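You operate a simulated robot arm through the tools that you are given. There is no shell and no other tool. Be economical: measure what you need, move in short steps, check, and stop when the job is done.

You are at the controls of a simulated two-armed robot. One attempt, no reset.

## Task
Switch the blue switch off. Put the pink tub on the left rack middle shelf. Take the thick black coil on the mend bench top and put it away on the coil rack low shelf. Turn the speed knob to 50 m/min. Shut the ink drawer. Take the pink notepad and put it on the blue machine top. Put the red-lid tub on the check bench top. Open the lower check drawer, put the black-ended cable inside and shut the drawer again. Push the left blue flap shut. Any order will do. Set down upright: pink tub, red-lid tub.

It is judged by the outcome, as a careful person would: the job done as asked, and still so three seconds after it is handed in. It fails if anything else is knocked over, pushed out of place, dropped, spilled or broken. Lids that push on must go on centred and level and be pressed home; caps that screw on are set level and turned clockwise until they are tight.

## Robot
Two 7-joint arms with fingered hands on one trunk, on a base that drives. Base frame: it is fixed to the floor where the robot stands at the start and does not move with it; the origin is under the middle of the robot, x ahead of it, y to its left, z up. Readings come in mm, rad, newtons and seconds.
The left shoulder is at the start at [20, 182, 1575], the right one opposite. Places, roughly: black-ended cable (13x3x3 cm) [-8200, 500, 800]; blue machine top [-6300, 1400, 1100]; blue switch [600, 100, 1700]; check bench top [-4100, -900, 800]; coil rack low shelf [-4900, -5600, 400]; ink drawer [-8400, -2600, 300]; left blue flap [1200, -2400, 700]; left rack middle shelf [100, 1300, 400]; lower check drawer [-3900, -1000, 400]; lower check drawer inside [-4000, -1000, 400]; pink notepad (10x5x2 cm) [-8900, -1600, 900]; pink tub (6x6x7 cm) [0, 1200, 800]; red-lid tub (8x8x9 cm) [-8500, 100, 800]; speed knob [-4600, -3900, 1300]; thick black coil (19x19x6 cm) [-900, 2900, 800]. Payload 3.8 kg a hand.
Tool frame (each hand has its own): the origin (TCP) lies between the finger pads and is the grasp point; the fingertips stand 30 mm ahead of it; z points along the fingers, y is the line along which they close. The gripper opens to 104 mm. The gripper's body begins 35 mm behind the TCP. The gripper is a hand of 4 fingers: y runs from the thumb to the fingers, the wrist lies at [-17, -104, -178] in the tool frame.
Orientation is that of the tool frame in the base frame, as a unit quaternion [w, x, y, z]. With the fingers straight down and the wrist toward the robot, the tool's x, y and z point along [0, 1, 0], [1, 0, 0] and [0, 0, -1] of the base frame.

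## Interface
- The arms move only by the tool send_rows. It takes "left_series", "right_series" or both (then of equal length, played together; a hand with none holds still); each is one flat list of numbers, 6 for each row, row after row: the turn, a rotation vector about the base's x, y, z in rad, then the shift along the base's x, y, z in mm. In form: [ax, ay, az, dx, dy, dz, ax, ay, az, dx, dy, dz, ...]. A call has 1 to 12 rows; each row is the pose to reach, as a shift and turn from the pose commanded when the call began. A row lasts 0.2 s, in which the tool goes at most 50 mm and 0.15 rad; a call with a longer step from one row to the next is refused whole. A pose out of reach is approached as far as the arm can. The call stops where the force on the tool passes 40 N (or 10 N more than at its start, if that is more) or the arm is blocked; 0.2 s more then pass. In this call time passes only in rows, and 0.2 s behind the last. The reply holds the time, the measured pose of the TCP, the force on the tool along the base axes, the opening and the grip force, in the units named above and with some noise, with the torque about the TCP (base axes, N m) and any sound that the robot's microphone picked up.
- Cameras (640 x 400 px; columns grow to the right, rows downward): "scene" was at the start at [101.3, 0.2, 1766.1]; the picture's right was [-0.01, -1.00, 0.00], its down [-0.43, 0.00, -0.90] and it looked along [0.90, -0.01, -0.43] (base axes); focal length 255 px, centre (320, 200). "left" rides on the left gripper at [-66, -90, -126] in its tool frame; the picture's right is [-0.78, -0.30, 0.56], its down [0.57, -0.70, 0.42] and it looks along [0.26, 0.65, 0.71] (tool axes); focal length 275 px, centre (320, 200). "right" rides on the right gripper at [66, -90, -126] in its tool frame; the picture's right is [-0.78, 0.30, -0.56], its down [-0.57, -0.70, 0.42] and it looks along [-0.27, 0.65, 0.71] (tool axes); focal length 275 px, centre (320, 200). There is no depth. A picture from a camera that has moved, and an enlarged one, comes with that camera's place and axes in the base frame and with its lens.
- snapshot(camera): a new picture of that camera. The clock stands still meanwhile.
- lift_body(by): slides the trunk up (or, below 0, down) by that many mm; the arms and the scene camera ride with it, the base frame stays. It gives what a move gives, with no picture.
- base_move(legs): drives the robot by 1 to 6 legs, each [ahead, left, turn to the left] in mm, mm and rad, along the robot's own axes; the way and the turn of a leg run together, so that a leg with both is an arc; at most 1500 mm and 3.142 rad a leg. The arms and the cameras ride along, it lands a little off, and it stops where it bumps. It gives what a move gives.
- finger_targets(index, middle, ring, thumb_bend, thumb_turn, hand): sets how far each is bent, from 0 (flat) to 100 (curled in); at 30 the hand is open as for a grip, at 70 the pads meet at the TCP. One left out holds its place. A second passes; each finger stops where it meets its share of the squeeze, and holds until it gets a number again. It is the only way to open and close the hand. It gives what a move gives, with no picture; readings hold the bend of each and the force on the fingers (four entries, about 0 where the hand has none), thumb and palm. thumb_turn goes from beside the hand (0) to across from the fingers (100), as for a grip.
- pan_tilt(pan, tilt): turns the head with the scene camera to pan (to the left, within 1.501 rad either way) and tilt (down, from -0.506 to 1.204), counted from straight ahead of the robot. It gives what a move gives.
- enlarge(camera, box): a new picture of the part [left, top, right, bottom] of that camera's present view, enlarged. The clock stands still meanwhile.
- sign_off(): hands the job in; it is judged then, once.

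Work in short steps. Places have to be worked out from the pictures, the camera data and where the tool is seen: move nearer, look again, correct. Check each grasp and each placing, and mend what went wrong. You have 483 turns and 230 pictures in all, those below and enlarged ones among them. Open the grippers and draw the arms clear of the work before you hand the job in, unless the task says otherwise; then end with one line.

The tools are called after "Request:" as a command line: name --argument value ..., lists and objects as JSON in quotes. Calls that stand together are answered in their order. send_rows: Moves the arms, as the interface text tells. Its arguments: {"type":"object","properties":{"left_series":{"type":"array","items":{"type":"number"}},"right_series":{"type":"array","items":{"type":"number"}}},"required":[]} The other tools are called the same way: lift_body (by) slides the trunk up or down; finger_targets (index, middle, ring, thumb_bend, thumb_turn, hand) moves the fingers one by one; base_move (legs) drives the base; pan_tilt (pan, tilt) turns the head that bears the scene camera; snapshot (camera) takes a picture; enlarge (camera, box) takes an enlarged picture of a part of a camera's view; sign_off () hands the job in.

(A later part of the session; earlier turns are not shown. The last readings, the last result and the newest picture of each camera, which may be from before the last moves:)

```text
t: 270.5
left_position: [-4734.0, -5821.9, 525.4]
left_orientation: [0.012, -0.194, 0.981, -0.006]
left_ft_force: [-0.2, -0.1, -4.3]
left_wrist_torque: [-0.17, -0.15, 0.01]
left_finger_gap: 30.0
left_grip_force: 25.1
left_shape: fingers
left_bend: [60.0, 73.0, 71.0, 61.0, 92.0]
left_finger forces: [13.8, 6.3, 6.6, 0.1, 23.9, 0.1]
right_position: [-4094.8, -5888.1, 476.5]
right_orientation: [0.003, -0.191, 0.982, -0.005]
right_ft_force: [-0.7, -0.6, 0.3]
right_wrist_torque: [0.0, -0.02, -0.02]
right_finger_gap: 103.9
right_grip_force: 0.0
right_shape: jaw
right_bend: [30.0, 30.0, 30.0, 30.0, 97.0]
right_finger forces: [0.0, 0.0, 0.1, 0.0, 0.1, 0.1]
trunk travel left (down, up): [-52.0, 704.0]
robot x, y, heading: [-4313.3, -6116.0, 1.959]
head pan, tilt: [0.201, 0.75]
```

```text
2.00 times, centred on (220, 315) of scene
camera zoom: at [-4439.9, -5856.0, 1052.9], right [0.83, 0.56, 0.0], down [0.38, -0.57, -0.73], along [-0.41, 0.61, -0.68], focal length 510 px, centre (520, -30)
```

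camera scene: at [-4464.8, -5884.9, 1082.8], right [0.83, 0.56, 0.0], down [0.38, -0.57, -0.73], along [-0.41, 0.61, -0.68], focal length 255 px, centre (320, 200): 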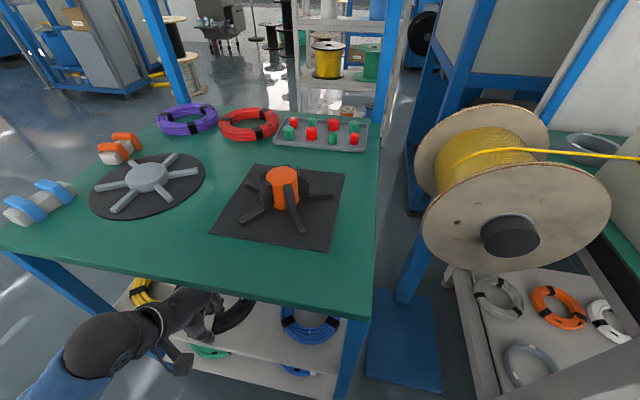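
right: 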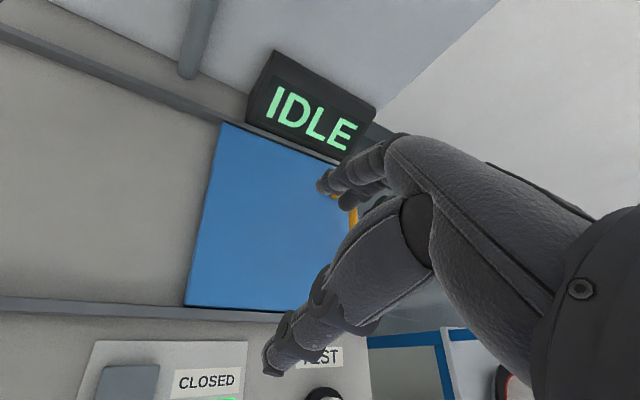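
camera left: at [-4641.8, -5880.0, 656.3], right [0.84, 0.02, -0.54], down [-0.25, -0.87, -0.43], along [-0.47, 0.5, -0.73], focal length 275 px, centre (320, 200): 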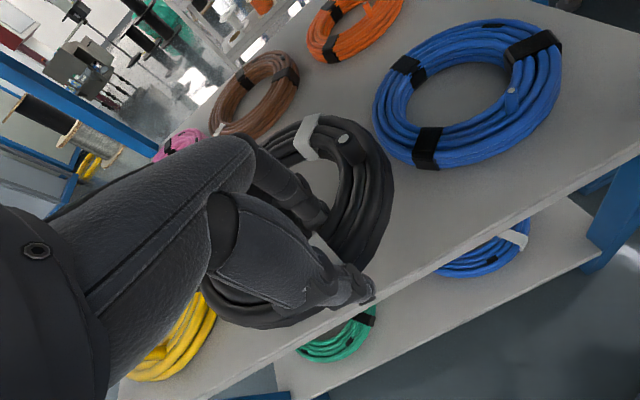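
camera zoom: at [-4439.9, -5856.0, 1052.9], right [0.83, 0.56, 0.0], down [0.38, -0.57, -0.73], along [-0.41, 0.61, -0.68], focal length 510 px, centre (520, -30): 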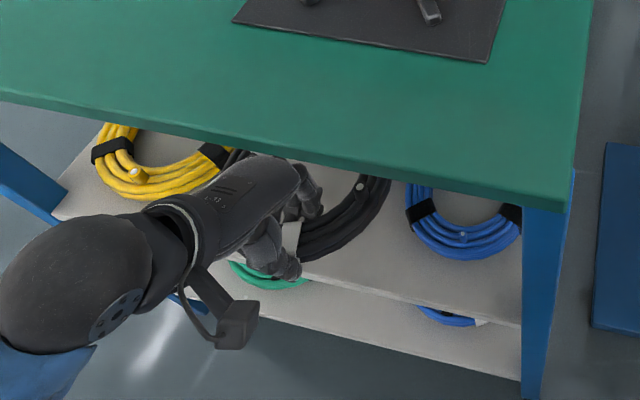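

The coil now sits between its neighbours with ~12 mm on either side. I'll lower 18 mm with the arm, then nudge forward 18 mm.

Request:
send_rows --left_series '[0, 0, 0, 0, 0, -6, 0, 0, 0, 0, 0, -12, 0, 0, 0, 0, 0, -18]'

Request:
base_move --legs '[[18, 0, 0]]'

Request:
snapshot --camera "left"

Request:
enlarge --camera "scene" --box '[60, 230, 380, 400]'

```text
t: 271.3
left_position: [-4735.6, -5821.4, 508.8]
left_orientation: [0.012, -0.195, 0.981, -0.005]
left_ft_force: [-0.1, -0.4, -4.3]
left_wrist_torque: [-0.25, -0.15, 0.0]
left_finger_gap: 30.2
left_grip_force: 25.2
left_shape: fingers
left_bend: [60.0, 73.0, 71.0, 61.0, 92.0]
left_finger forces: [13.8, 6.4, 6.7, 0.0, 23.8, 0.0]
right_position: [-4094.7, -5887.4, 476.2]
right_orientation: [0.002, -0.192, 0.981, -0.005]
right_ft_force: [1.0, 0.7, 0.3]
right_wrist_torque: [-0.03, -0.02, -0.04]
right_finger_gap: 104.1
right_grip_force: 0.0
right_shape: jaw
right_bend: [30.0, 30.0, 30.0, 30.0, 97.0]
right_finger forces: [0.0, 0.1, 0.0, 0.1, 0.1, 0.1]
trunk travel left (down, up): [-52.0, 704.0]
robot x, y, heading: [-4315.9, -6116.1, 1.957]
head pan, tilt: [0.201, 0.75]
```

```text
t: 272.1
left_position: [-4742.6, -5806.1, 509.0]
left_orientation: [0.012, -0.193, 0.981, -0.005]
left_ft_force: [-0.2, -0.7, -4.0]
left_wrist_torque: [-0.19, -0.17, -0.01]
left_finger_gap: 30.0
left_grip_force: 25.4
left_shape: fingers
left_bend: [60.0, 73.0, 71.0, 61.0, 92.0]
left_finger forces: [13.7, 6.3, 6.5, 0.0, 23.8, 0.0]
right_position: [-4100.3, -5869.9, 475.9]
right_orientation: [0.002, -0.192, 0.981, -0.006]
right_ft_force: [-0.3, -0.7, -0.6]
right_wrist_torque: [0.02, -0.01, -0.05]
right_finger_gap: 103.9
right_grip_force: 0.1
right_shape: jaw
right_bend: [30.0, 30.0, 30.0, 30.0, 97.0]
right_finger forces: [0.1, 0.1, 0.1, 0.1, 0.0, 0.1]
trunk travel left (down, up): [-52.0, 704.0]
robot x, y, heading: [-4319.9, -6100.4, 1.962]
head pan, tilt: [0.201, 0.75]
```

```text
138 pictures are left
camera left: at [-4649.2, -5863.0, 638.4], right [0.84, 0.02, -0.54], down [-0.25, -0.87, -0.43], along [-0.47, 0.5, -0.73], focal length 275 px, centre (320, 200)
```

left: 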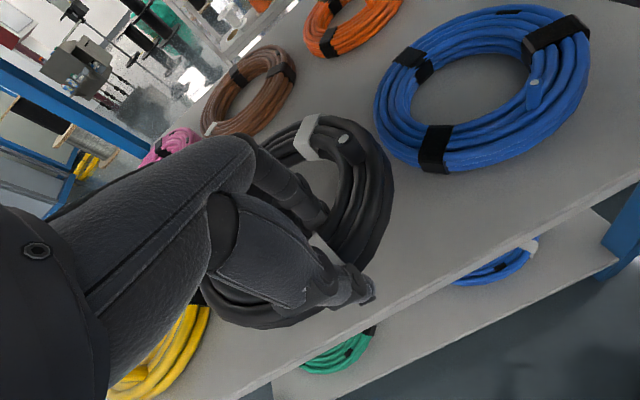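

```text
2.00 times, centred on (220, 315) of scene
camera zoom: at [-4446.9, -5839.0, 1052.7], right [0.83, 0.56, 0.0], down [0.38, -0.57, -0.73], along [-0.41, 0.61, -0.68], focal length 510 px, centre (520, -30)
```

zoom: 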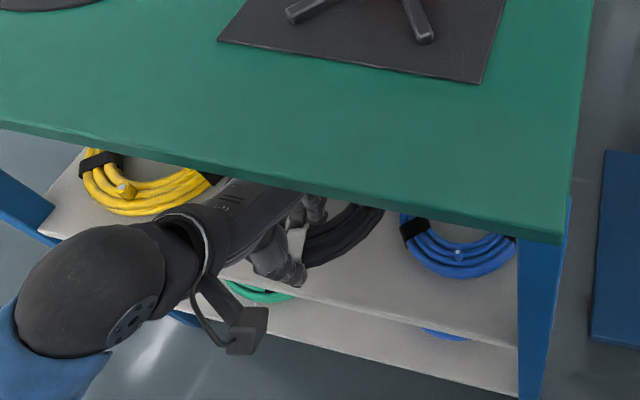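

Looks well placed. I'll nudge 10 mm further in and lower to contact.

Request:
base_move --legs '[[12, 0, 0]]'

Request:
send_rows --left_series '[0, 0, 0, 0, 0, -4, 0, 0, 0, 0, 0, -8, 0, 0, 0, 0, 0, -12, 0, 0, 0, 0, 0, -15]'

```text
t: 272.8
left_position: [-4745.8, -5794.7, 509.9]
left_orientation: [0.012, -0.195, 0.981, -0.005]
left_ft_force: [0.5, -1.3, -4.8]
left_wrist_torque: [-0.2, -0.14, 0.02]
left_finger_gap: 30.0
left_grip_force: 24.6
left_shape: fingers
left_bend: [60.0, 73.0, 71.0, 61.0, 92.0]
left_finger forces: [13.7, 6.3, 6.6, 0.0, 23.8, 0.0]
right_position: [-4106.2, -5859.9, 477.2]
right_orientation: [0.003, -0.192, 0.981, -0.005]
right_ft_force: [-0.1, 1.5, 0.6]
right_wrist_torque: [-0.01, -0.01, 0.01]
right_finger_gap: 103.8
right_grip_force: 0.0
right_shape: jaw
right_bend: [30.0, 30.0, 30.0, 30.0, 97.0]
right_finger forces: [0.0, 0.0, 0.0, 0.0, 0.0, 0.1]
trunk travel left (down, up): [-52.0, 704.0]
robot x, y, heading: [-4325.5, -6087.3, 1.96]
head pan, tilt: [0.201, 0.75]
```

```text
t: 273.8
left_position: [-4745.7, -5794.1, 492.7]
left_orientation: [0.011, -0.194, 0.981, -0.005]
left_ft_force: [0.3, -0.7, -3.7]
left_wrist_torque: [-0.19, -0.19, 0.0]
left_finger_gap: 29.8
left_grip_force: 25.0
left_shape: fingers
left_bend: [60.0, 73.0, 71.0, 61.0, 92.0]
left_finger forces: [13.8, 6.3, 6.5, 0.0, 23.9, 0.0]
right_position: [-4106.8, -5860.0, 475.4]
right_orientation: [0.002, -0.192, 0.981, -0.005]
right_ft_force: [-0.6, 0.7, -0.9]
right_wrist_torque: [-0.01, 0.0, 0.01]
right_finger_gap: 103.9
right_grip_force: 0.1
right_shape: jaw
right_bend: [30.0, 30.0, 30.0, 30.0, 97.0]
right_finger forces: [0.0, 0.1, 0.1, 0.0, 0.0, 0.0]
trunk travel left (down, up): [-52.0, 704.0]
robot x, y, heading: [-4326.4, -6086.1, 1.961]
head pan, tilt: [0.201, 0.75]
```

Not down yet; lowering further in small steps.

Request:
send_rows --left_series '[0, 0, 0, 0, 0, -4, 0, 0, 0, 0, 0, -8, 0, 0, 0, 0, 0, -12, 0, 0, 0, 0, 0, -16, 0, 0, 0, 0, 0, -20, 0, 0, 0, 0, 0, -24]'

Request:
snapshot --camera "left"

```text
t: 275.2
left_position: [-4747.0, -5792.9, 471.6]
left_orientation: [0.011, -0.194, 0.981, -0.002]
left_ft_force: [-0.4, -2.5, 11.2]
left_wrist_torque: [-0.02, -0.16, 0.01]
left_finger_gap: 29.9
left_grip_force: 31.7
left_shape: fingers
left_bend: [71.0, 73.0, 71.0, 60.0, 92.0]
left_finger forces: [15.2, 5.6, 5.4, 0.1, 36.7, 0.0]
right_position: [-4106.8, -5859.2, 476.0]
right_orientation: [0.003, -0.192, 0.981, -0.004]
right_ft_force: [-0.2, 0.1, 0.2]
right_wrist_torque: [0.01, 0.01, 0.01]
right_finger_gap: 103.9
right_grip_force: 0.0
right_shape: jaw
right_bend: [30.0, 30.0, 30.0, 30.0, 97.0]
right_finger forces: [0.0, 0.0, 0.0, 0.1, 0.0, 0.1]
trunk travel left (down, up): [-52.0, 704.0]
robot x, y, heading: [-4327.6, -6090.7, 1.96]
head pan, tilt: [0.201, 0.75]
```

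```text
136 pictures are left
camera left: at [-4653.6, -5851.9, 601.0], right [0.84, 0.02, -0.54], down [-0.25, -0.87, -0.43], along [-0.48, 0.5, -0.72], focal length 275 px, centre (320, 200)
```

left: 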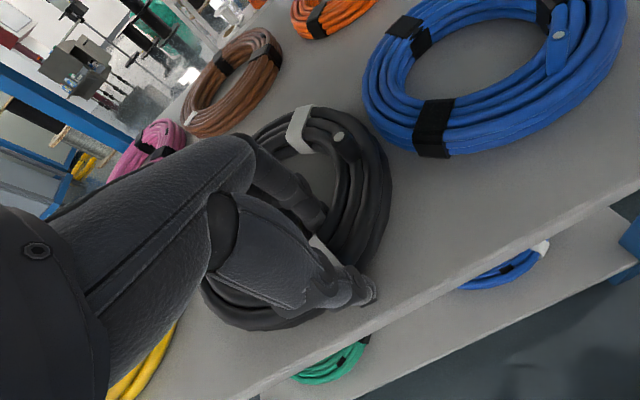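

The coil is down (shelf ≈440, matching the given ~400). Release and check.

Request:
finger_targets --hand "left" --index 36 --middle 36 --ring 36 --thumb_bend 30

Request:
snapshot --camera "left"

```text
t: 276.2
left_position: [-4744.6, -5793.5, 470.3]
left_orientation: [0.011, -0.194, 0.981, -0.004]
left_ft_force: [2.3, -4.2, 13.5]
left_wrist_torque: [0.27, 0.27, 0.03]
left_finger_gap: 97.1
left_grip_force: 6.8
left_shape: fingers
left_bend: [36.0, 40.0, 36.0, 30.0, 97.0]
left_finger forces: [0.2, 13.4, 0.1, 0.1, 0.0, 0.0]
right_position: [-4105.7, -5860.2, 475.8]
right_orientation: [0.002, -0.192, 0.981, -0.005]
right_ft_force: [-0.2, -0.5, -0.2]
right_wrist_torque: [0.04, -0.01, -0.01]
right_finger_gap: 103.7
right_grip_force: 0.1
right_shape: jaw
right_bend: [30.0, 30.0, 30.0, 30.0, 97.0]
right_finger forces: [0.1, 0.0, 0.0, 0.0, 0.0, 0.0]
trunk travel left (down, up): [-52.0, 704.0]
robot x, y, heading: [-4327.2, -6087.2, 1.963]
head pan, tilt: [0.201, 0.75]
```

```text
135 pictures are left
camera left: at [-4653.1, -5852.2, 600.1], right [0.84, 0.02, -0.54], down [-0.25, -0.87, -0.43], along [-0.47, 0.5, -0.73], focal length 275 px, centre (320, 200)
```

left: 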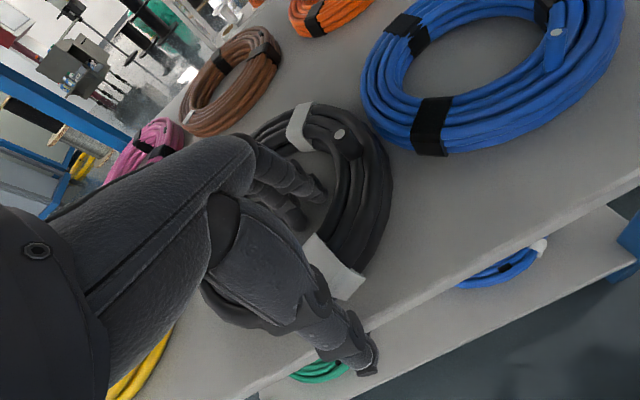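

Released. The table top is close above the wrist, so again I'll rise a little and pivot the fingers up out of the coil's hole.

Request:
send_rows --left_series '[0, 0, 0, 0, 0, 12, 0, 0, 0, 0, 0, 24, 0.139, 0.057, 0, 1.9, -4.6, 33, 0.277, 0.114, 0, 4.2, -10.2, 40, 0.416, 0.171, 0, 6.8, -16.6, 46, 0.555, 0.228, 0, 9.9, -24, 52, 0.647, 0.266, 0, 11.8, -28.7, 56]'

Request:
snapshot --camera "left"

Request:
snapshot --camera "scene"

```text
t: 277.8
left_position: [-4735.7, -5822.1, 525.6]
left_orientation: [-0.055, -0.18, 0.924, 0.333]
left_ft_force: [-0.4, -0.3, 0.6]
left_wrist_torque: [0.0, -0.02, -0.02]
left_finger_gap: 97.0
left_grip_force: 0.1
left_shape: fingers
left_bend: [36.0, 36.0, 36.0, 30.0, 97.0]
left_finger forces: [0.0, 0.0, 0.0, 0.0, 0.0, 0.0]
right_position: [-4107.1, -5859.8, 476.8]
right_orientation: [0.003, -0.191, 0.981, -0.005]
right_ft_force: [0.7, 0.3, 0.0]
right_wrist_torque: [-0.02, 0.01, 0.04]
right_finger_gap: 103.8
right_grip_force: 0.1
right_shape: jaw
right_bend: [30.0, 30.0, 30.0, 30.0, 97.0]
right_finger forces: [0.0, 0.0, 0.0, 0.0, 0.0, 0.0]
trunk travel left (down, up): [-52.0, 704.0]
robot x, y, heading: [-4323.1, -6090.7, 1.957]
head pan, tilt: [0.201, 0.75]
```

```text
134 pictures are left
camera left: at [-4618.4, -5938.2, 568.6], right [0.68, 0.41, -0.61], down [-0.42, -0.46, -0.78], along [-0.6, 0.79, -0.14], focal length 275 px, centre (320, 200)
```

left: 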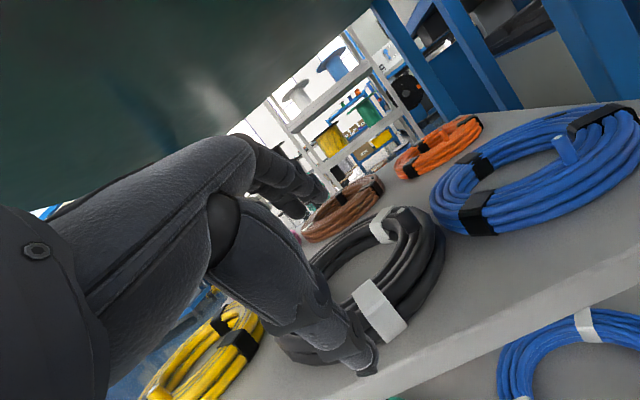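

```text
133 pictures are left
camera scene: at [-4451.2, -5828.1, 1052.8], right [0.83, 0.56, 0.0], down [0.38, -0.57, -0.73], along [-0.41, 0.61, -0.68], focal length 255 px, centre (320, 200)
```

scene: 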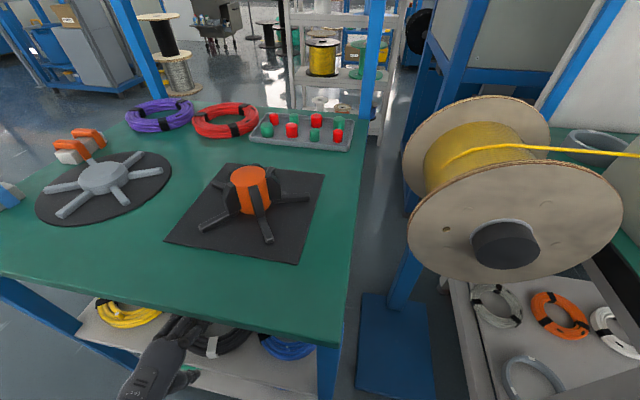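

The coil lies flat on the low shelf between its neighbours. Backing out.

Request:
base_move --legs '[[-400, 0, 0]]'

Request:
snapshot --camera "scene"

```text
t: 280.3
left_position: [-4584.5, -6190.8, 525.5]
left_orientation: [-0.056, -0.18, 0.924, 0.332]
left_ft_force: [0.3, 0.5, -0.3]
left_wrist_torque: [-0.02, 0.01, 0.04]
left_finger_gap: 96.8
left_grip_force: 0.0
left_shape: fingers
left_bend: [36.0, 36.0, 36.0, 30.0, 97.0]
left_finger forces: [0.0, 0.0, 0.0, 0.0, 0.1, 0.0]
right_position: [-3955.4, -6225.2, 476.1]
right_orientation: [0.003, -0.192, 0.981, -0.005]
right_ft_force: [0.2, 0.6, -0.7]
right_wrist_torque: [-0.02, 0.01, 0.02]
right_finger_gap: 103.7
right_grip_force: 0.0
right_shape: jaw
right_bend: [30.0, 30.0, 30.0, 30.0, 97.0]
right_finger forces: [0.1, 0.0, 0.0, 0.0, 0.1, 0.0]
trunk travel left (down, up): [-52.0, 704.0]
robot x, y, heading: [-4177.5, -6453.1, 1.963]
head pan, tilt: [0.201, 0.75]
```

```text
132 pictures are left
camera scene: at [-4300.2, -6196.0, 1052.8], right [0.83, 0.56, 0.0], down [0.38, -0.57, -0.73], along [-0.41, 0.61, -0.68], focal length 255 px, centre (320, 200)
```

scene: 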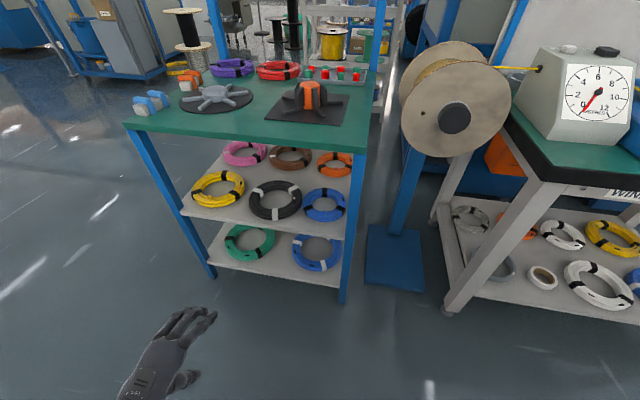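

Coil placed neatly. Next the speed knob. I'll level the hand, raise the trunk, and retrace my way to the aisle, then go along to the corridor beside LINE B.

Request:
send_rows --left_series '[-0.139, -0.057, 0, 0, 0, 20, -0.277, -0.114, 0, 0, 0, 40, -0.416, -0.171, 0, 0, 0, 60, -0.555, -0.228, 0, 0, 0, 80, -0.647, -0.266, 0, 0, 0, 95]'

Request:
lift_body --by 400

Request:
base_move --legs '[[130, 0, 0], [0, -1500, 0], [0, -240, 0], [480, 0, 0], [0, -1400, 0], [0, -800, 0]]'

Request:
lift_body --by 270

```text
t: 281.5
left_position: [-4633.8, -6139.6, 577.2]
left_orientation: [0.011, -0.195, 0.981, -0.006]
left_ft_force: [0.2, 0.3, 0.6]
left_wrist_torque: [0.01, 0.03, -0.02]
left_finger_gap: 96.7
left_grip_force: 0.1
left_shape: fingers
left_bend: [36.0, 36.0, 36.0, 30.0, 97.0]
left_finger forces: [0.0, 0.0, 0.0, 0.0, 0.0, 0.0]
left hand out of reach, approached as far as the arm can: row 2, 3, 4, 5
right_position: [-3955.8, -6226.9, 477.1]
right_orientation: [0.003, -0.192, 0.981, -0.005]
right_ft_force: [0.1, 0.0, -0.4]
right_wrist_torque: [-0.02, 0.0, 0.03]
right_finger_gap: 104.0
right_grip_force: 0.1
right_shape: jaw
right_bend: [30.0, 30.0, 30.0, 30.0, 97.0]
right_finger forces: [0.1, 0.0, 0.0, 0.1, 0.1, 0.0]
trunk travel left (down, up): [-52.0, 704.0]
robot x, y, heading: [-4173.1, -6455.7, 1.966]
head pan, tilt: [0.201, 0.75]
```

```text
t: 285.3
left_position: [-4635.5, -6140.9, 978.3]
left_orientation: [0.011, -0.194, 0.981, -0.005]
left_ft_force: [0.2, 0.0, -0.1]
left_wrist_torque: [0.03, -0.01, 0.01]
left_finger_gap: 97.0
left_grip_force: 0.0
left_shape: fingers
left_bend: [36.0, 36.0, 36.0, 30.0, 97.0]
left_finger forces: [0.0, 0.1, 0.0, 0.0, 0.0, 0.0]
right_position: [-3955.4, -6226.3, 876.9]
right_orientation: [0.003, -0.193, 0.981, -0.005]
right_ft_force: [-0.2, 1.3, -0.1]
right_wrist_torque: [0.0, 0.0, 0.02]
right_finger_gap: 103.9
right_grip_force: 0.0
right_shape: jaw
right_bend: [30.0, 30.0, 30.0, 30.0, 97.0]
right_finger forces: [0.0, 0.0, 0.0, 0.1, 0.0, 0.1]
trunk travel left (down, up): [-452.0, 304.0]
robot x, y, heading: [-4176.1, -6450.0, 1.964]
head pan, tilt: [0.201, 0.75]
```

```text
t: 307.8
left_position: [-1252.0, -4074.2, 977.5]
left_orientation: [0.01, -0.194, 0.981, -0.005]
left_ft_force: [0.6, 0.3, -0.2]
left_wrist_torque: [-0.01, 0.0, 0.03]
left_finger_gap: 96.9
left_grip_force: 0.0
left_shape: fingers
left_bend: [36.0, 36.0, 36.0, 30.0, 97.0]
left_finger forces: [0.0, 0.0, 0.0, 0.0, 0.0, 0.0]
right_position: [-571.5, -4162.4, 876.7]
right_orientation: [0.002, -0.19, 0.982, -0.006]
right_ft_force: [-0.5, -1.0, 0.0]
right_wrist_torque: [-0.01, 0.01, -0.01]
right_finger_gap: 103.8
right_grip_force: 0.1
right_shape: jaw
right_bend: [30.0, 30.0, 30.0, 30.0, 97.0]
right_finger forces: [0.0, 0.1, 0.1, 0.0, 0.0, 0.1]
trunk travel left (down, up): [-452.0, 304.0]
robot x, y, heading: [-788.2, -4388.9, 1.961]
head pan, tilt: [0.201, 0.75]
```

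```text
t: 310.6
left_position: [-1251.2, -4073.1, 1249.2]
left_orientation: [0.011, -0.193, 0.981, -0.005]
left_ft_force: [-0.2, -0.4, -0.3]
left_wrist_torque: [0.03, -0.01, -0.01]
left_finger_gap: 96.8
left_grip_force: 0.1
left_shape: fingers
left_bend: [36.0, 36.0, 36.0, 30.0, 97.0]
left_finger forces: [0.1, 0.0, 0.1, 0.0, 0.0, 0.0]
right_position: [-571.5, -4162.2, 1146.7]
right_orientation: [0.003, -0.191, 0.982, -0.005]
right_ft_force: [-0.7, 0.6, 0.2]
right_wrist_torque: [-0.01, -0.03, 0.01]
right_finger_gap: 103.8
right_grip_force: 0.1
right_shape: jaw
right_bend: [30.0, 30.0, 30.0, 30.0, 97.0]
right_finger forces: [0.0, 0.1, 0.0, 0.0, 0.0, 0.0]
trunk travel left (down, up): [-722.0, 34.0]
robot x, y, heading: [-788.5, -4387.2, 1.959]
head pan, tilt: [0.201, 0.75]
```

Drive along the aisle to the corridor beside LINE B, then face in.

Request:
base_move --legs '[[1450, 0, 0], [1400, 0, 0], [0, 0, 1.571]]'

Request:
pan_tilt --pan 0.1 --tilt 0.25

Request:
snapshot --camera "scene"

```text
t: 328.1
left_position: [-2206.5, -2214.9, 1248.8]
left_orientation: [-0.011, 0.829, -0.559, -0.004]
left_ft_force: [0.3, -0.5, 0.0]
left_wrist_torque: [-0.01, 0.01, 0.01]
left_finger_gap: 97.1
left_grip_force: 0.0
left_shape: fingers
left_bend: [36.0, 36.0, 36.0, 30.0, 97.0]
left_finger forces: [0.0, 0.0, 0.1, 0.0, 0.0, 0.1]
right_position: [-2113.7, -1535.6, 1146.5]
right_orientation: [-0.005, 0.827, -0.562, 0.002]
right_ft_force: [-0.6, -0.2, -0.9]
right_wrist_torque: [-0.03, 0.0, -0.02]
right_finger_gap: 103.6
right_grip_force: 0.0
right_shape: jaw
right_bend: [30.0, 30.0, 30.0, 30.0, 97.0]
right_finger forces: [0.1, 0.0, 0.0, 0.0, 0.1, 0.0]
trunk travel left (down, up): [-722.0, 34.0]
robot x, y, heading: [-1889.3, -1756.7, -2.756]
head pan, tilt: [0.201, 0.75]
```

```text
t: 329.1
left_position: [-2206.2, -2216.6, 1249.0]
left_orientation: [-0.012, 0.829, -0.559, -0.005]
left_ft_force: [-0.4, 0.3, -1.0]
left_wrist_torque: [-0.01, -0.01, 0.03]
left_finger_gap: 97.3
left_grip_force: 0.0
left_shape: fingers
left_bend: [36.0, 36.0, 36.0, 30.0, 97.0]
left_finger forces: [0.0, 0.0, 0.1, 0.1, 0.0, 0.0]
right_position: [-2114.5, -1536.3, 1146.4]
right_orientation: [-0.006, 0.827, -0.562, 0.002]
right_ft_force: [0.7, 0.0, 0.3]
right_wrist_torque: [0.05, 0.01, 0.01]
right_finger_gap: 104.1
right_grip_force: 0.0
right_shape: jaw
right_bend: [30.0, 30.0, 30.0, 30.0, 97.0]
right_finger forces: [0.1, 0.0, 0.0, 0.0, 0.0, 0.1]
trunk travel left (down, up): [-722.0, 34.0]
robot x, y, heading: [-1883.2, -1759.2, -2.754]
head pan, tilt: [0.099, 0.25]
```

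```text
131 pictures are left
camera scene: at [-1981.7, -1804.1, 1781.3], right [-0.46, 0.89, 0.0], down [0.22, 0.12, -0.97], along [-0.86, -0.45, -0.25], focal length 255 px, centre (320, 200)
```

scene: 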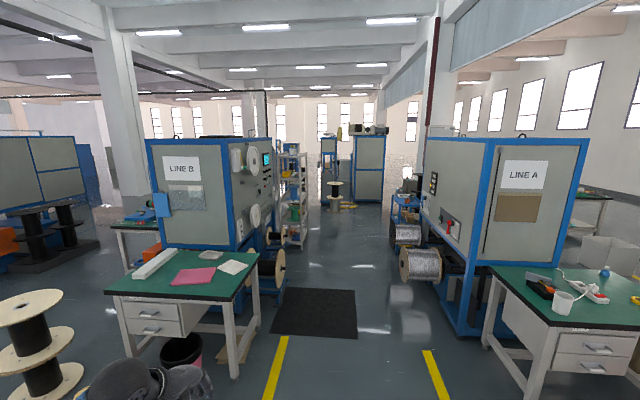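

The LINE B control panel faces the corridor. I'll drive in beside it and turn left to face it.

Request:
base_move --legs '[[1500, 0, 0], [1400, 0, 0], [0, 0, 1.571]]'

Request:
pan_tilt --pan 0 --tilt 0.3

Request:
snapshot --camera "scene"

```text
t: 346.9
left_position: [-4106.6, -3167.3, 1248.5]
left_orientation: [-0.005, 0.98, 0.199, -0.011]
left_ft_force: [0.8, 0.1, 1.1]
left_wrist_torque: [0.03, 0.01, 0.02]
left_finger_gap: 96.8
left_grip_force: 0.1
left_shape: fingers
left_bend: [36.0, 36.0, 36.0, 30.0, 97.0]
left_finger forces: [0.0, 0.0, 0.1, 0.0, 0.1, 0.1]
right_position: [-4789.2, -3087.2, 1146.7]
right_orientation: [-0.005, 0.98, 0.197, -0.003]
right_ft_force: [0.4, 0.2, -0.4]
right_wrist_torque: [0.02, -0.01, 0.0]
right_finger_gap: 103.7
right_grip_force: 0.1
right_shape: jaw
right_bend: [30.0, 30.0, 30.0, 30.0, 97.0]
right_finger forces: [0.0, 0.0, 0.0, 0.0, 0.0, 0.0]
trunk travel left (down, up): [-722.0, 34.0]
robot x, y, heading: [-4570.8, -2855.8, -1.171]
head pan, tilt: [0.099, 0.25]
```

```text
t: 347.6
left_position: [-4107.4, -3166.8, 1248.9]
left_orientation: [-0.005, 0.98, 0.2, -0.011]
left_ft_force: [-0.1, 1.2, 0.0]
left_wrist_torque: [0.02, -0.01, 0.01]
left_finger_gap: 96.6
left_grip_force: 0.2
left_shape: fingers
left_bend: [36.0, 36.0, 36.0, 30.0, 97.0]
left_finger forces: [0.0, 0.0, 0.0, 0.0, 0.0, 0.0]
right_position: [-4786.8, -3087.2, 1146.4]
right_orientation: [-0.004, 0.98, 0.196, -0.003]
right_ft_force: [-0.4, 0.2, -0.5]
right_wrist_torque: [-0.02, -0.04, -0.01]
right_finger_gap: 103.8
right_grip_force: 0.0
right_shape: jaw
right_bend: [30.0, 30.0, 30.0, 30.0, 97.0]
right_finger forces: [0.1, 0.0, 0.0, 0.0, 0.0, 0.0]
trunk travel left (down, up): [-722.0, 34.0]
robot x, y, heading: [-4568.2, -2856.4, -1.172]
head pan, tilt: [0.0, 0.3]
```

```text
130 pictures are left
camera scene: at [-4531.5, -2951.5, 1776.7], right [-0.92, -0.39, 0.0], down [-0.12, 0.27, -0.96], along [0.37, -0.88, -0.3], focal length 255 px, centre (320, 200)
```

scene: 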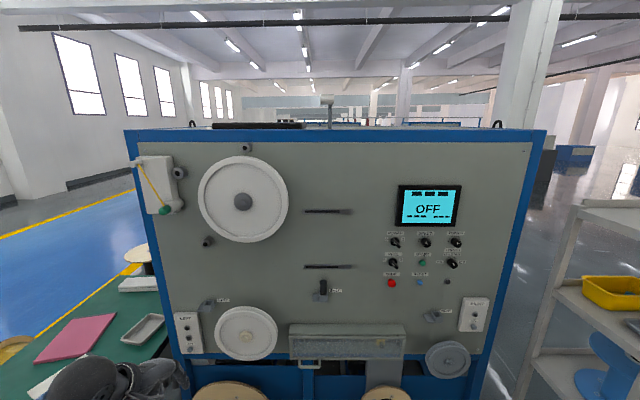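

There are several small knobs under the screen; I'll zoom in on them.

Request:
enlarge --camera "scene" --box '[370, 175, 490, 300]'

```text
3.20 times, centred on (430, 238) of scene
camera zoom: at [-4531.5, -2951.5, 1776.7], right [-0.92, -0.39, 0.0], down [-0.12, 0.27, -0.96], along [0.37, -0.88, -0.3], focal length 816 px, centre (-32, 80)
```

zoom: 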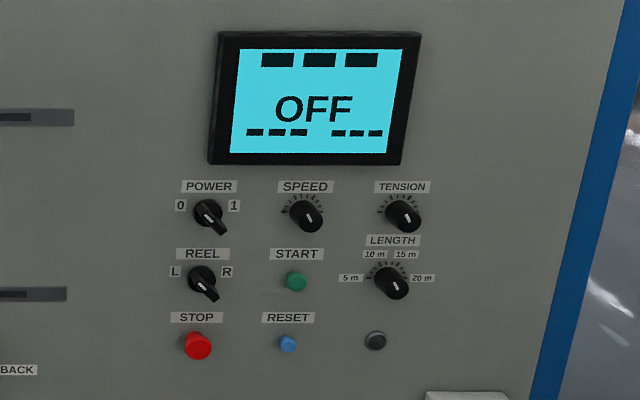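

SPEED knob found under the screen, top middle. I'll move closer and to the right so I can read its scale.

Request:
base_move --legs '[[0, -260, 0], [300, 0, 0]]'

Request:
pan_tilt --pan -0.15 --tilt 0.55

Request:
snapshot --camera "scene"

```text
t: 351.1
left_position: [-4232.2, -3545.2, 1248.6]
left_orientation: [-0.004, 0.981, 0.196, -0.01]
left_ft_force: [0.7, -0.6, -0.7]
left_wrist_torque: [0.0, 0.0, -0.06]
left_finger_gap: 96.9
left_grip_force: 0.1
left_shape: fingers
left_bend: [36.0, 36.0, 36.0, 30.0, 97.0]
left_finger forces: [0.0, 0.0, 0.0, 0.0, 0.0, 0.0]
right_position: [-4911.7, -3465.6, 1146.7]
right_orientation: [-0.004, 0.981, 0.195, -0.003]
right_ft_force: [-0.3, 0.0, 0.1]
right_wrist_torque: [0.02, 0.01, 0.01]
right_finger_gap: 104.0
right_grip_force: 0.0
right_shape: jaw
right_bend: [30.0, 30.0, 30.0, 30.0, 97.0]
right_finger forces: [0.1, 0.1, 0.0, 0.1, 0.0, 0.0]
trunk travel left (down, up): [-722.0, 34.0]
robot x, y, heading: [-4692.6, -3234.4, -1.175]
head pan, tilt: [0.0, 0.3]
```

```text
t: 351.9
left_position: [-4230.9, -3547.5, 1248.8]
left_orientation: [-0.005, 0.98, 0.197, -0.011]
left_ft_force: [0.1, 1.1, 0.4]
left_wrist_torque: [-0.01, -0.02, 0.0]
left_finger_gap: 97.0
left_grip_force: 0.1
left_shape: fingers
left_bend: [36.0, 36.0, 36.0, 30.0, 97.0]
left_finger forces: [0.0, 0.1, 0.0, 0.0, 0.0, 0.0]
right_position: [-4911.9, -3464.5, 1146.8]
right_orientation: [-0.004, 0.981, 0.195, -0.002]
right_ft_force: [0.3, -0.4, -0.9]
right_wrist_torque: [-0.01, -0.01, 0.03]
right_finger_gap: 103.9
right_grip_force: 0.1
right_shape: jaw
right_bend: [30.0, 30.0, 30.0, 30.0, 97.0]
right_finger forces: [0.1, 0.1, 0.0, 0.0, 0.1, 0.1]
trunk travel left (down, up): [-722.0, 34.0]
robot x, y, heading: [-4694.3, -3235.6, -1.171]
head pan, tilt: [-0.15, 0.55]
```

```text
128 pictures are left
camera scene: at [-4668.4, -3331.4, 1753.7], right [-0.97, -0.24, 0.0], down [-0.13, 0.51, -0.85], along [0.21, -0.83, -0.52], focal length 255 px, centre (320, 200)
```

scene: 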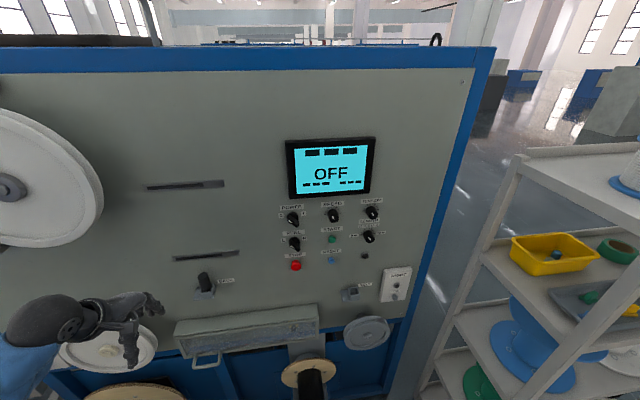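

Request:
enlarge --camera "scene" --box '[300, 190, 370, 235]'

```text
8.89 times, centred on (335, 212) of scene
camera zoom: at [-4668.4, -3331.4, 1753.7], right [-0.97, -0.24, 0.0], down [-0.13, 0.51, -0.85], along [0.21, -0.83, -0.52], focal length 2268 px, centre (187, 89)
```

zoom: 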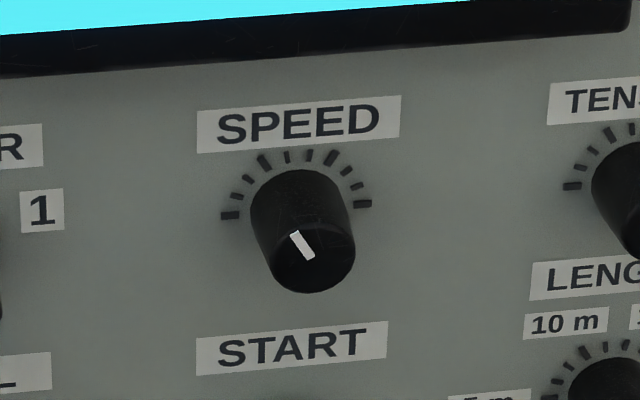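

The speed scale has ticks but I can't see numbers. I'll lower the trunk so the camera looks straight at the knob and screen.

Request:
lift_body --by -400

Request:
pan_tilt --pan -0.15 --tilt 0.05

Request:
snapshot --camera "scene"

```text
t: 355.7
left_position: [-4231.3, -3548.3, 849.4]
left_orientation: [-0.005, 0.98, 0.198, -0.01]
left_ft_force: [-0.5, -0.3, -0.2]
left_wrist_torque: [0.02, 0.01, -0.01]
left_finger_gap: 97.1
left_grip_force: 0.1
left_shape: fingers
left_bend: [36.0, 36.0, 36.0, 30.0, 97.0]
left_finger forces: [0.1, 0.0, 0.0, 0.1, 0.0, 0.1]
right_position: [-4911.4, -3465.1, 746.3]
right_orientation: [-0.005, 0.981, 0.195, -0.003]
right_ft_force: [0.7, 0.0, 0.7]
right_wrist_torque: [0.04, -0.02, -0.02]
right_finger_gap: 103.6
right_grip_force: 0.0
right_shape: jaw
right_bend: [30.0, 30.0, 30.0, 30.0, 97.0]
right_finger forces: [0.0, 0.0, 0.0, 0.1, 0.1, 0.0]
trunk travel left (down, up): [-322.0, 434.0]
robot x, y, heading: [-4693.4, -3239.4, -1.173]
head pan, tilt: [-0.15, 0.55]
```

```text
t: 356.6
left_position: [-4231.0, -3546.4, 848.7]
left_orientation: [-0.005, 0.98, 0.198, -0.011]
left_ft_force: [-0.4, 0.2, -0.3]
left_wrist_torque: [0.05, -0.01, 0.01]
left_finger_gap: 97.0
left_grip_force: 0.1
left_shape: fingers
left_bend: [36.0, 36.0, 36.0, 30.0, 97.0]
left_finger forces: [0.0, 0.1, 0.1, 0.1, 0.0, 0.0]
right_position: [-4912.2, -3465.9, 746.1]
right_orientation: [-0.005, 0.981, 0.195, -0.003]
right_ft_force: [-0.4, -0.2, 0.6]
right_wrist_torque: [0.02, -0.01, 0.04]
right_finger_gap: 103.9
right_grip_force: 0.1
right_shape: jaw
right_bend: [30.0, 30.0, 30.0, 30.0, 97.0]
right_finger forces: [0.0, 0.0, 0.0, 0.0, 0.0, 0.1]
trunk travel left (down, up): [-322.0, 434.0]
robot x, y, heading: [-4691.8, -3233.9, -1.174]
head pan, tilt: [-0.15, 0.051]
```

```text
126 pictures are left
camera scene: at [-4647.4, -3382.1, 1397.9], right [-0.97, -0.24, 0.0], down [-0.01, 0.05, -1.0], along [0.24, -0.97, -0.05], focal length 255 px, centre (320, 200)
```

scene: 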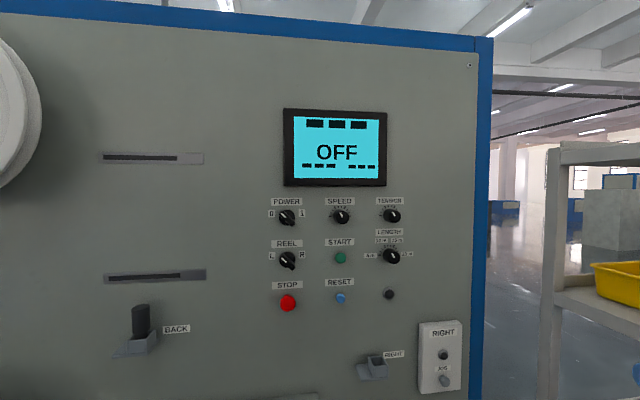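

Request:
enlarge --camera "scene" --box '[275, 100, 415, 235]'

Request:
enlarge --camera "scene" --box '[315, 190, 371, 230]'

```text
2.96 times, centred on (345, 168) of scene
camera zoom: at [-4647.4, -3382.1, 1397.9], right [-0.97, -0.24, 0.0], down [-0.01, 0.05, -1.0], along [0.24, -0.97, -0.05], focal length 756 px, centre (246, 296)
```

zoom: 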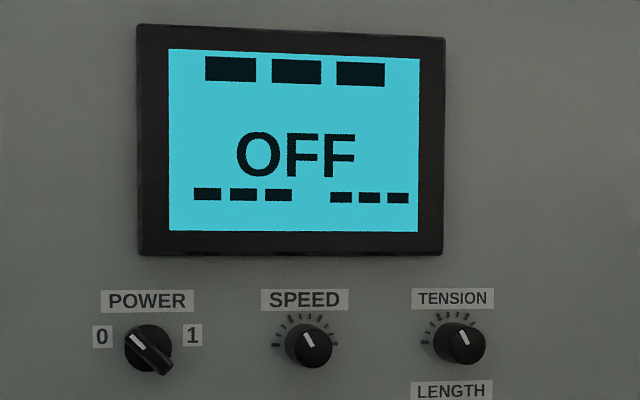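

```text
10.00 times, centred on (343, 210) of scene
camera zoom: at [-4647.4, -3382.1, 1397.9], right [-0.97, -0.24, 0.0], down [-0.01, 0.05, -1.0], along [0.24, -0.97, -0.05], focal length 2551 px, centre (90, 100)
```

zoom: 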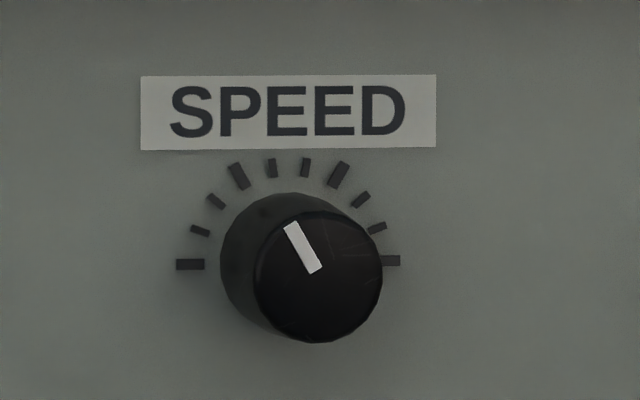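

Power is at 0, so the screen reads OFF. The speed scale runs from 9 o'clock to 3 o'clock in nine equal steps, and the pointer is on the fourth mark. I'll bring the right hand up pointing at the panel and see how the knob and screen respond; first raise and turn the right hand.

Request:
send_rows --right_series '[-0.1206, -0.0509, 0, 12.5, -8.3, 45, -0.2412, -0.1018, 0, 25, -16.5, 90, -0.3618, -0.1527, 0, 37.6, -24.8, 135, -0.4824, -0.2036, 0, 50.1, -33.1, 180, -0.603, -0.2545, 0, 62.6, -41.4, 225, -0.7236, -0.3054, 0, 75.2, -49.6, 270, -0.8442, -0.3563, 0, 87.7, -57.9, 315, -0.9648, -0.4072, 0, 100.2, -66.2, 360, -1.0854, -0.4581, 0, 112.8, -74.4, 405, -1.206, -0.509, 0, 125.3, -82.7, 450, -1.3266, -0.5599, 0, 137.8, -91, 495, -1.4472, -0.6108, 0, 150.4, -99.2, 540]'

Request:
finger_targets --hand "right" --index 48 --middle 48 --ring 48 --thumb_bend 48

Request:
snapshot --camera "scene"

```text
t: 358.7
left_position: [-4230.7, -3547.2, 848.9]
left_orientation: [-0.005, 0.98, 0.197, -0.011]
left_ft_force: [0.0, 0.2, 0.8]
left_wrist_torque: [0.0, -0.01, 0.02]
left_finger_gap: 97.2
left_grip_force: 0.0
left_shape: fingers
left_bend: [36.0, 36.0, 36.0, 30.0, 97.0]
left_finger forces: [0.1, 0.0, 0.0, 0.0, 0.0, 0.0]
right_position: [-4805.3, -3541.5, 932.2]
right_orientation: [0.518, 0.835, 0.171, 0.076]
right_ft_force: [-0.9, 0.1, -1.1]
right_wrist_torque: [-0.27, 0.04, 0.14]
right_finger_gap: 104.1
right_grip_force: 0.1
right_shape: jaw
right_bend: [30.0, 30.0, 30.0, 30.0, 97.0]
right_finger forces: [0.0, 0.0, 0.0, 0.1, 0.0, 0.0]
right hand out of reach, approached as far as the arm can: row 1, 2, 3, 4, 5, 6, 7, 8, 9, 10
trunk travel left (down, up): [-322.0, 434.0]
robot x, y, heading: [-4693.6, -3236.1, -1.169]
head pan, tilt: [-0.15, 0.051]
stopped in row 10 (right hand): the force on the tool passed its limit (the readings are from after the stop); the commanded pose is now the measured one
```

```text
t: 359.7
left_position: [-4230.0, -3547.4, 848.8]
left_orientation: [-0.005, 0.98, 0.196, -0.013]
left_ft_force: [-0.5, 0.6, -0.3]
left_wrist_torque: [0.0, 0.01, 0.0]
left_finger_gap: 97.1
left_grip_force: 0.2
left_shape: fingers
left_bend: [36.0, 36.0, 36.0, 30.0, 97.0]
left_finger forces: [0.0, 0.0, 0.1, 0.0, 0.0, 0.0]
right_position: [-4804.8, -3541.7, 930.7]
right_orientation: [0.518, 0.835, 0.171, 0.075]
right_ft_force: [-2.7, -3.1, -3.0]
right_wrist_torque: [-0.71, 0.09, 0.55]
right_finger_gap: 59.4
right_grip_force: 0.2
right_shape: fingers
right_bend: [48.0, 48.0, 48.0, 48.0, 97.0]
right_finger forces: [0.0, 0.0, 0.1, 0.0, 0.0, 0.1]
trunk travel left (down, up): [-322.0, 434.0]
robot x, y, heading: [-4692.0, -3237.5, -1.172]
head pan, tilt: [-0.15, 0.051]
```

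```text
123 pictures are left
camera scene: at [-4647.3, -3382.1, 1398.0], right [-0.97, -0.24, 0.0], down [-0.01, 0.05, -1.0], along [0.24, -0.97, -0.05], focal length 255 px, centre (320, 200)
```

scene: 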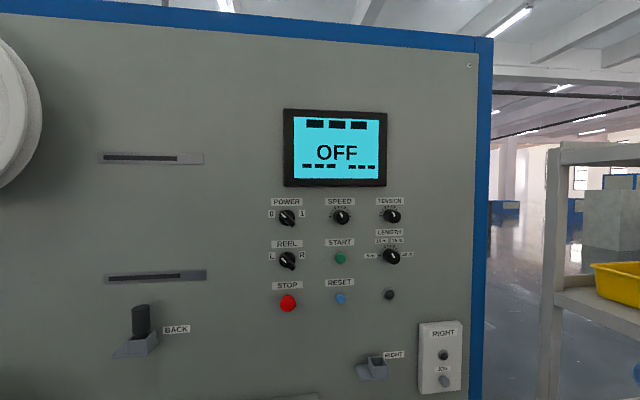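

The right arm began too close to the body and got caught. I'll first move it outward and forward to free it.

Request:
send_rows --right_series '[0, 0, 0, -10, -25, 5, 0, 0, 0, -20, -50, 10, 0, 0, 0, -32, -78, 15, 0, 0, 0, -44, -106, 20, 0, 0, 0, -55, -135, 25]'

Request:
snapshot --camera "right"

```text
t: 360.9
left_position: [-4230.9, -3546.9, 848.8]
left_orientation: [-0.006, 0.98, 0.197, -0.011]
left_ft_force: [0.6, -0.6, -0.5]
left_wrist_torque: [0.02, 0.0, 0.01]
left_finger_gap: 97.3
left_grip_force: 0.1
left_shape: fingers
left_bend: [36.0, 36.0, 36.0, 30.0, 97.0]
left_finger forces: [0.0, 0.0, 0.0, 0.0, 0.0, 0.0]
right_position: [-4859.9, -3677.2, 956.1]
right_orientation: [0.518, 0.835, 0.169, 0.075]
right_ft_force: [0.8, 0.1, 0.4]
right_wrist_torque: [0.01, 0.01, 0.05]
right_finger_gap: 59.2
right_grip_force: 0.2
right_shape: fingers
right_bend: [48.0, 48.0, 48.0, 48.0, 97.0]
right_finger forces: [0.0, 0.0, 0.1, 0.0, 0.0, 0.0]
right hand out of reach, approached as far as the arm can: row 1, 2, 3, 4
trunk travel left (down, up): [-322.0, 434.0]
robot x, y, heading: [-4697.1, -3232.1, -1.177]
head pan, tilt: [-0.15, 0.051]
```

```text
122 pictures are left
camera right: at [-4856.0, -3512.4, 931.1], right [-0.83, 0.07, 0.55], down [-0.55, -0.28, -0.79], along [0.1, -0.96, 0.27], focal length 275 px, centre (320, 200)
```

right: 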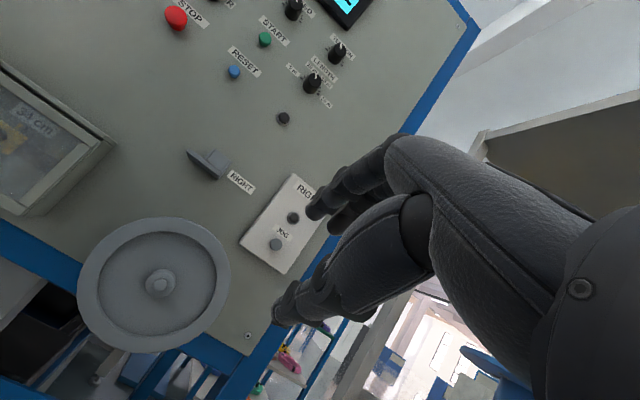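

Free now. I'll straighten the hand's orientation toward the panel and move it to 180 mm in front of the speed knob.

Request:
send_rows --right_series '[-0.042, -0.022, 0.004, 22.8, -7.5, 37.8, -0.083, -0.044, 0.008, 45.6, -15, 75.6, -0.125, -0.066, 0.012, 68.4, -22.5, 113.4, -0.167, -0.088, 0.016, 91.2, -30, 151.2, -0.208, -0.11, 0.02, 114, -37.5, 189, -0.25, -0.133, 0.025, 136.8, -45, 226.8, -0.292, -0.155, 0.029, 159.6, -52.5, 264.6, -0.334, -0.177, 0.033, 182.4, -60, 302.4, -0.375, -0.199, 0.037, 205.2, -67.5, 340.2, -0.417, -0.221, 0.041, 228, -75, 378]'

Request:
snapshot --camera "scene"

Request:
snapshot --camera "right"

```text
t: 363.1
left_position: [-4231.2, -3546.4, 848.3]
left_orientation: [-0.004, 0.98, 0.197, -0.012]
left_ft_force: [0.7, -0.1, 0.2]
left_wrist_torque: [0.02, 0.03, 0.02]
left_finger_gap: 97.0
left_grip_force: 0.0
left_shape: fingers
left_bend: [36.0, 36.0, 36.0, 30.0, 97.0]
left_finger forces: [0.1, 0.1, 0.0, 0.1, 0.1, 0.0]
right_position: [-4629.9, -3752.4, 1334.0]
right_orientation: [0.692, 0.694, 0.142, 0.139]
right_ft_force: [0.1, 0.3, -0.3]
right_wrist_torque: [-0.01, 0.0, 0.03]
right_finger_gap: 59.1
right_grip_force: 0.1
right_shape: fingers
right_bend: [48.0, 48.0, 48.0, 48.0, 97.0]
right_finger forces: [0.0, 0.0, 0.0, 0.0, 0.0, 0.0]
right hand out of reach, approached as far as the arm can: row 1, 2, 3, 4, 5, 6, 7, 8
trunk travel left (down, up): [-322.0, 434.0]
robot x, y, heading: [-4694.8, -3233.8, -1.17]
head pan, tilt: [-0.15, 0.051]
```

```text
121 pictures are left
camera scene: at [-4646.5, -3382.3, 1397.9], right [-0.97, -0.24, 0.0], down [-0.01, 0.05, -1.0], along [0.24, -0.97, -0.05], focal length 255 px, centre (320, 200)
```

scene: 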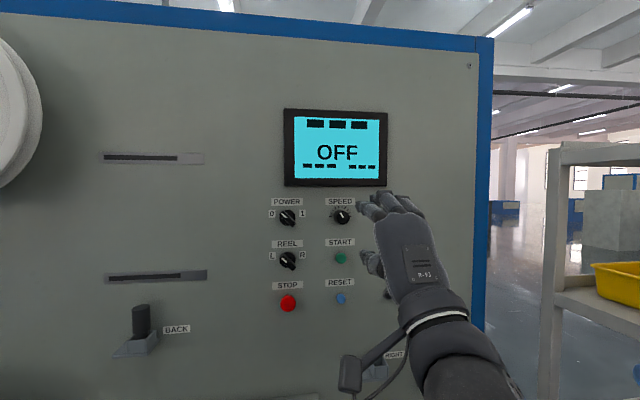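

```text
120 pictures are left
camera right: at [-4618.2, -3611.9, 1244.3], right [-0.93, 0.21, 0.3], down [-0.37, -0.61, -0.7], along [0.04, -0.76, 0.65], focal length 275 px, centre (320, 200)
```

right: 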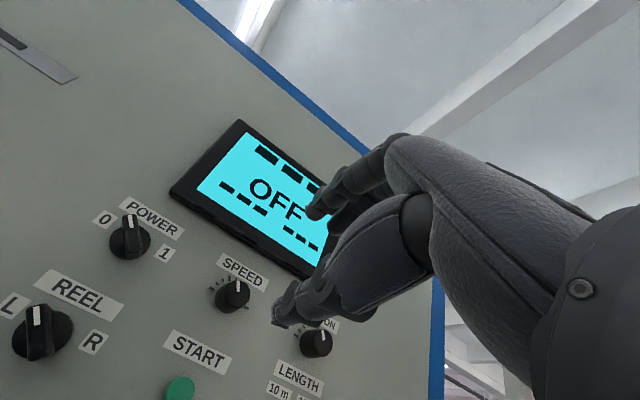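

Aligned: the knob lies 180 mm straight ahead of the TCP. I'll advance the base 95 mm and check.

Request:
base_move --legs '[[95, 0, 0]]'

Request:
snapshot --camera "right"

```text
t: 364.2
left_position: [-4193.1, -3636.0, 847.1]
left_orientation: [-0.005, 0.98, 0.198, -0.011]
left_ft_force: [0.0, -0.1, -0.6]
left_wrist_torque: [-0.01, 0.02, 0.01]
left_finger_gap: 96.9
left_grip_force: 0.1
left_shape: fingers
left_bend: [36.0, 36.0, 36.0, 30.0, 97.0]
left_finger forces: [0.0, 0.0, 0.0, 0.0, 0.0, 0.0]
right_position: [-4592.9, -3842.7, 1332.8]
right_orientation: [0.692, 0.693, 0.142, 0.141]
right_ft_force: [-0.5, -0.4, -0.1]
right_wrist_torque: [0.0, -0.03, -0.02]
right_finger_gap: 59.3
right_grip_force: 0.1
right_shape: fingers
right_bend: [48.0, 48.0, 48.0, 48.0, 97.0]
right_finger forces: [0.1, 0.1, 0.0, 0.1, 0.0, 0.1]
trunk travel left (down, up): [-322.0, 434.0]
robot x, y, heading: [-4656.8, -3326.8, -1.177]
head pan, tilt: [-0.15, 0.051]
```

```text
119 pictures are left
camera right: at [-4581.5, -3701.6, 1243.8], right [-0.93, 0.21, 0.3], down [-0.36, -0.61, -0.7], along [0.04, -0.76, 0.65], focal length 275 px, centre (320, 200)
```

right: 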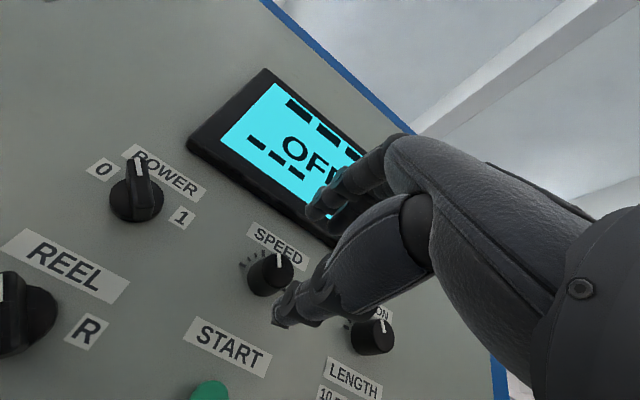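

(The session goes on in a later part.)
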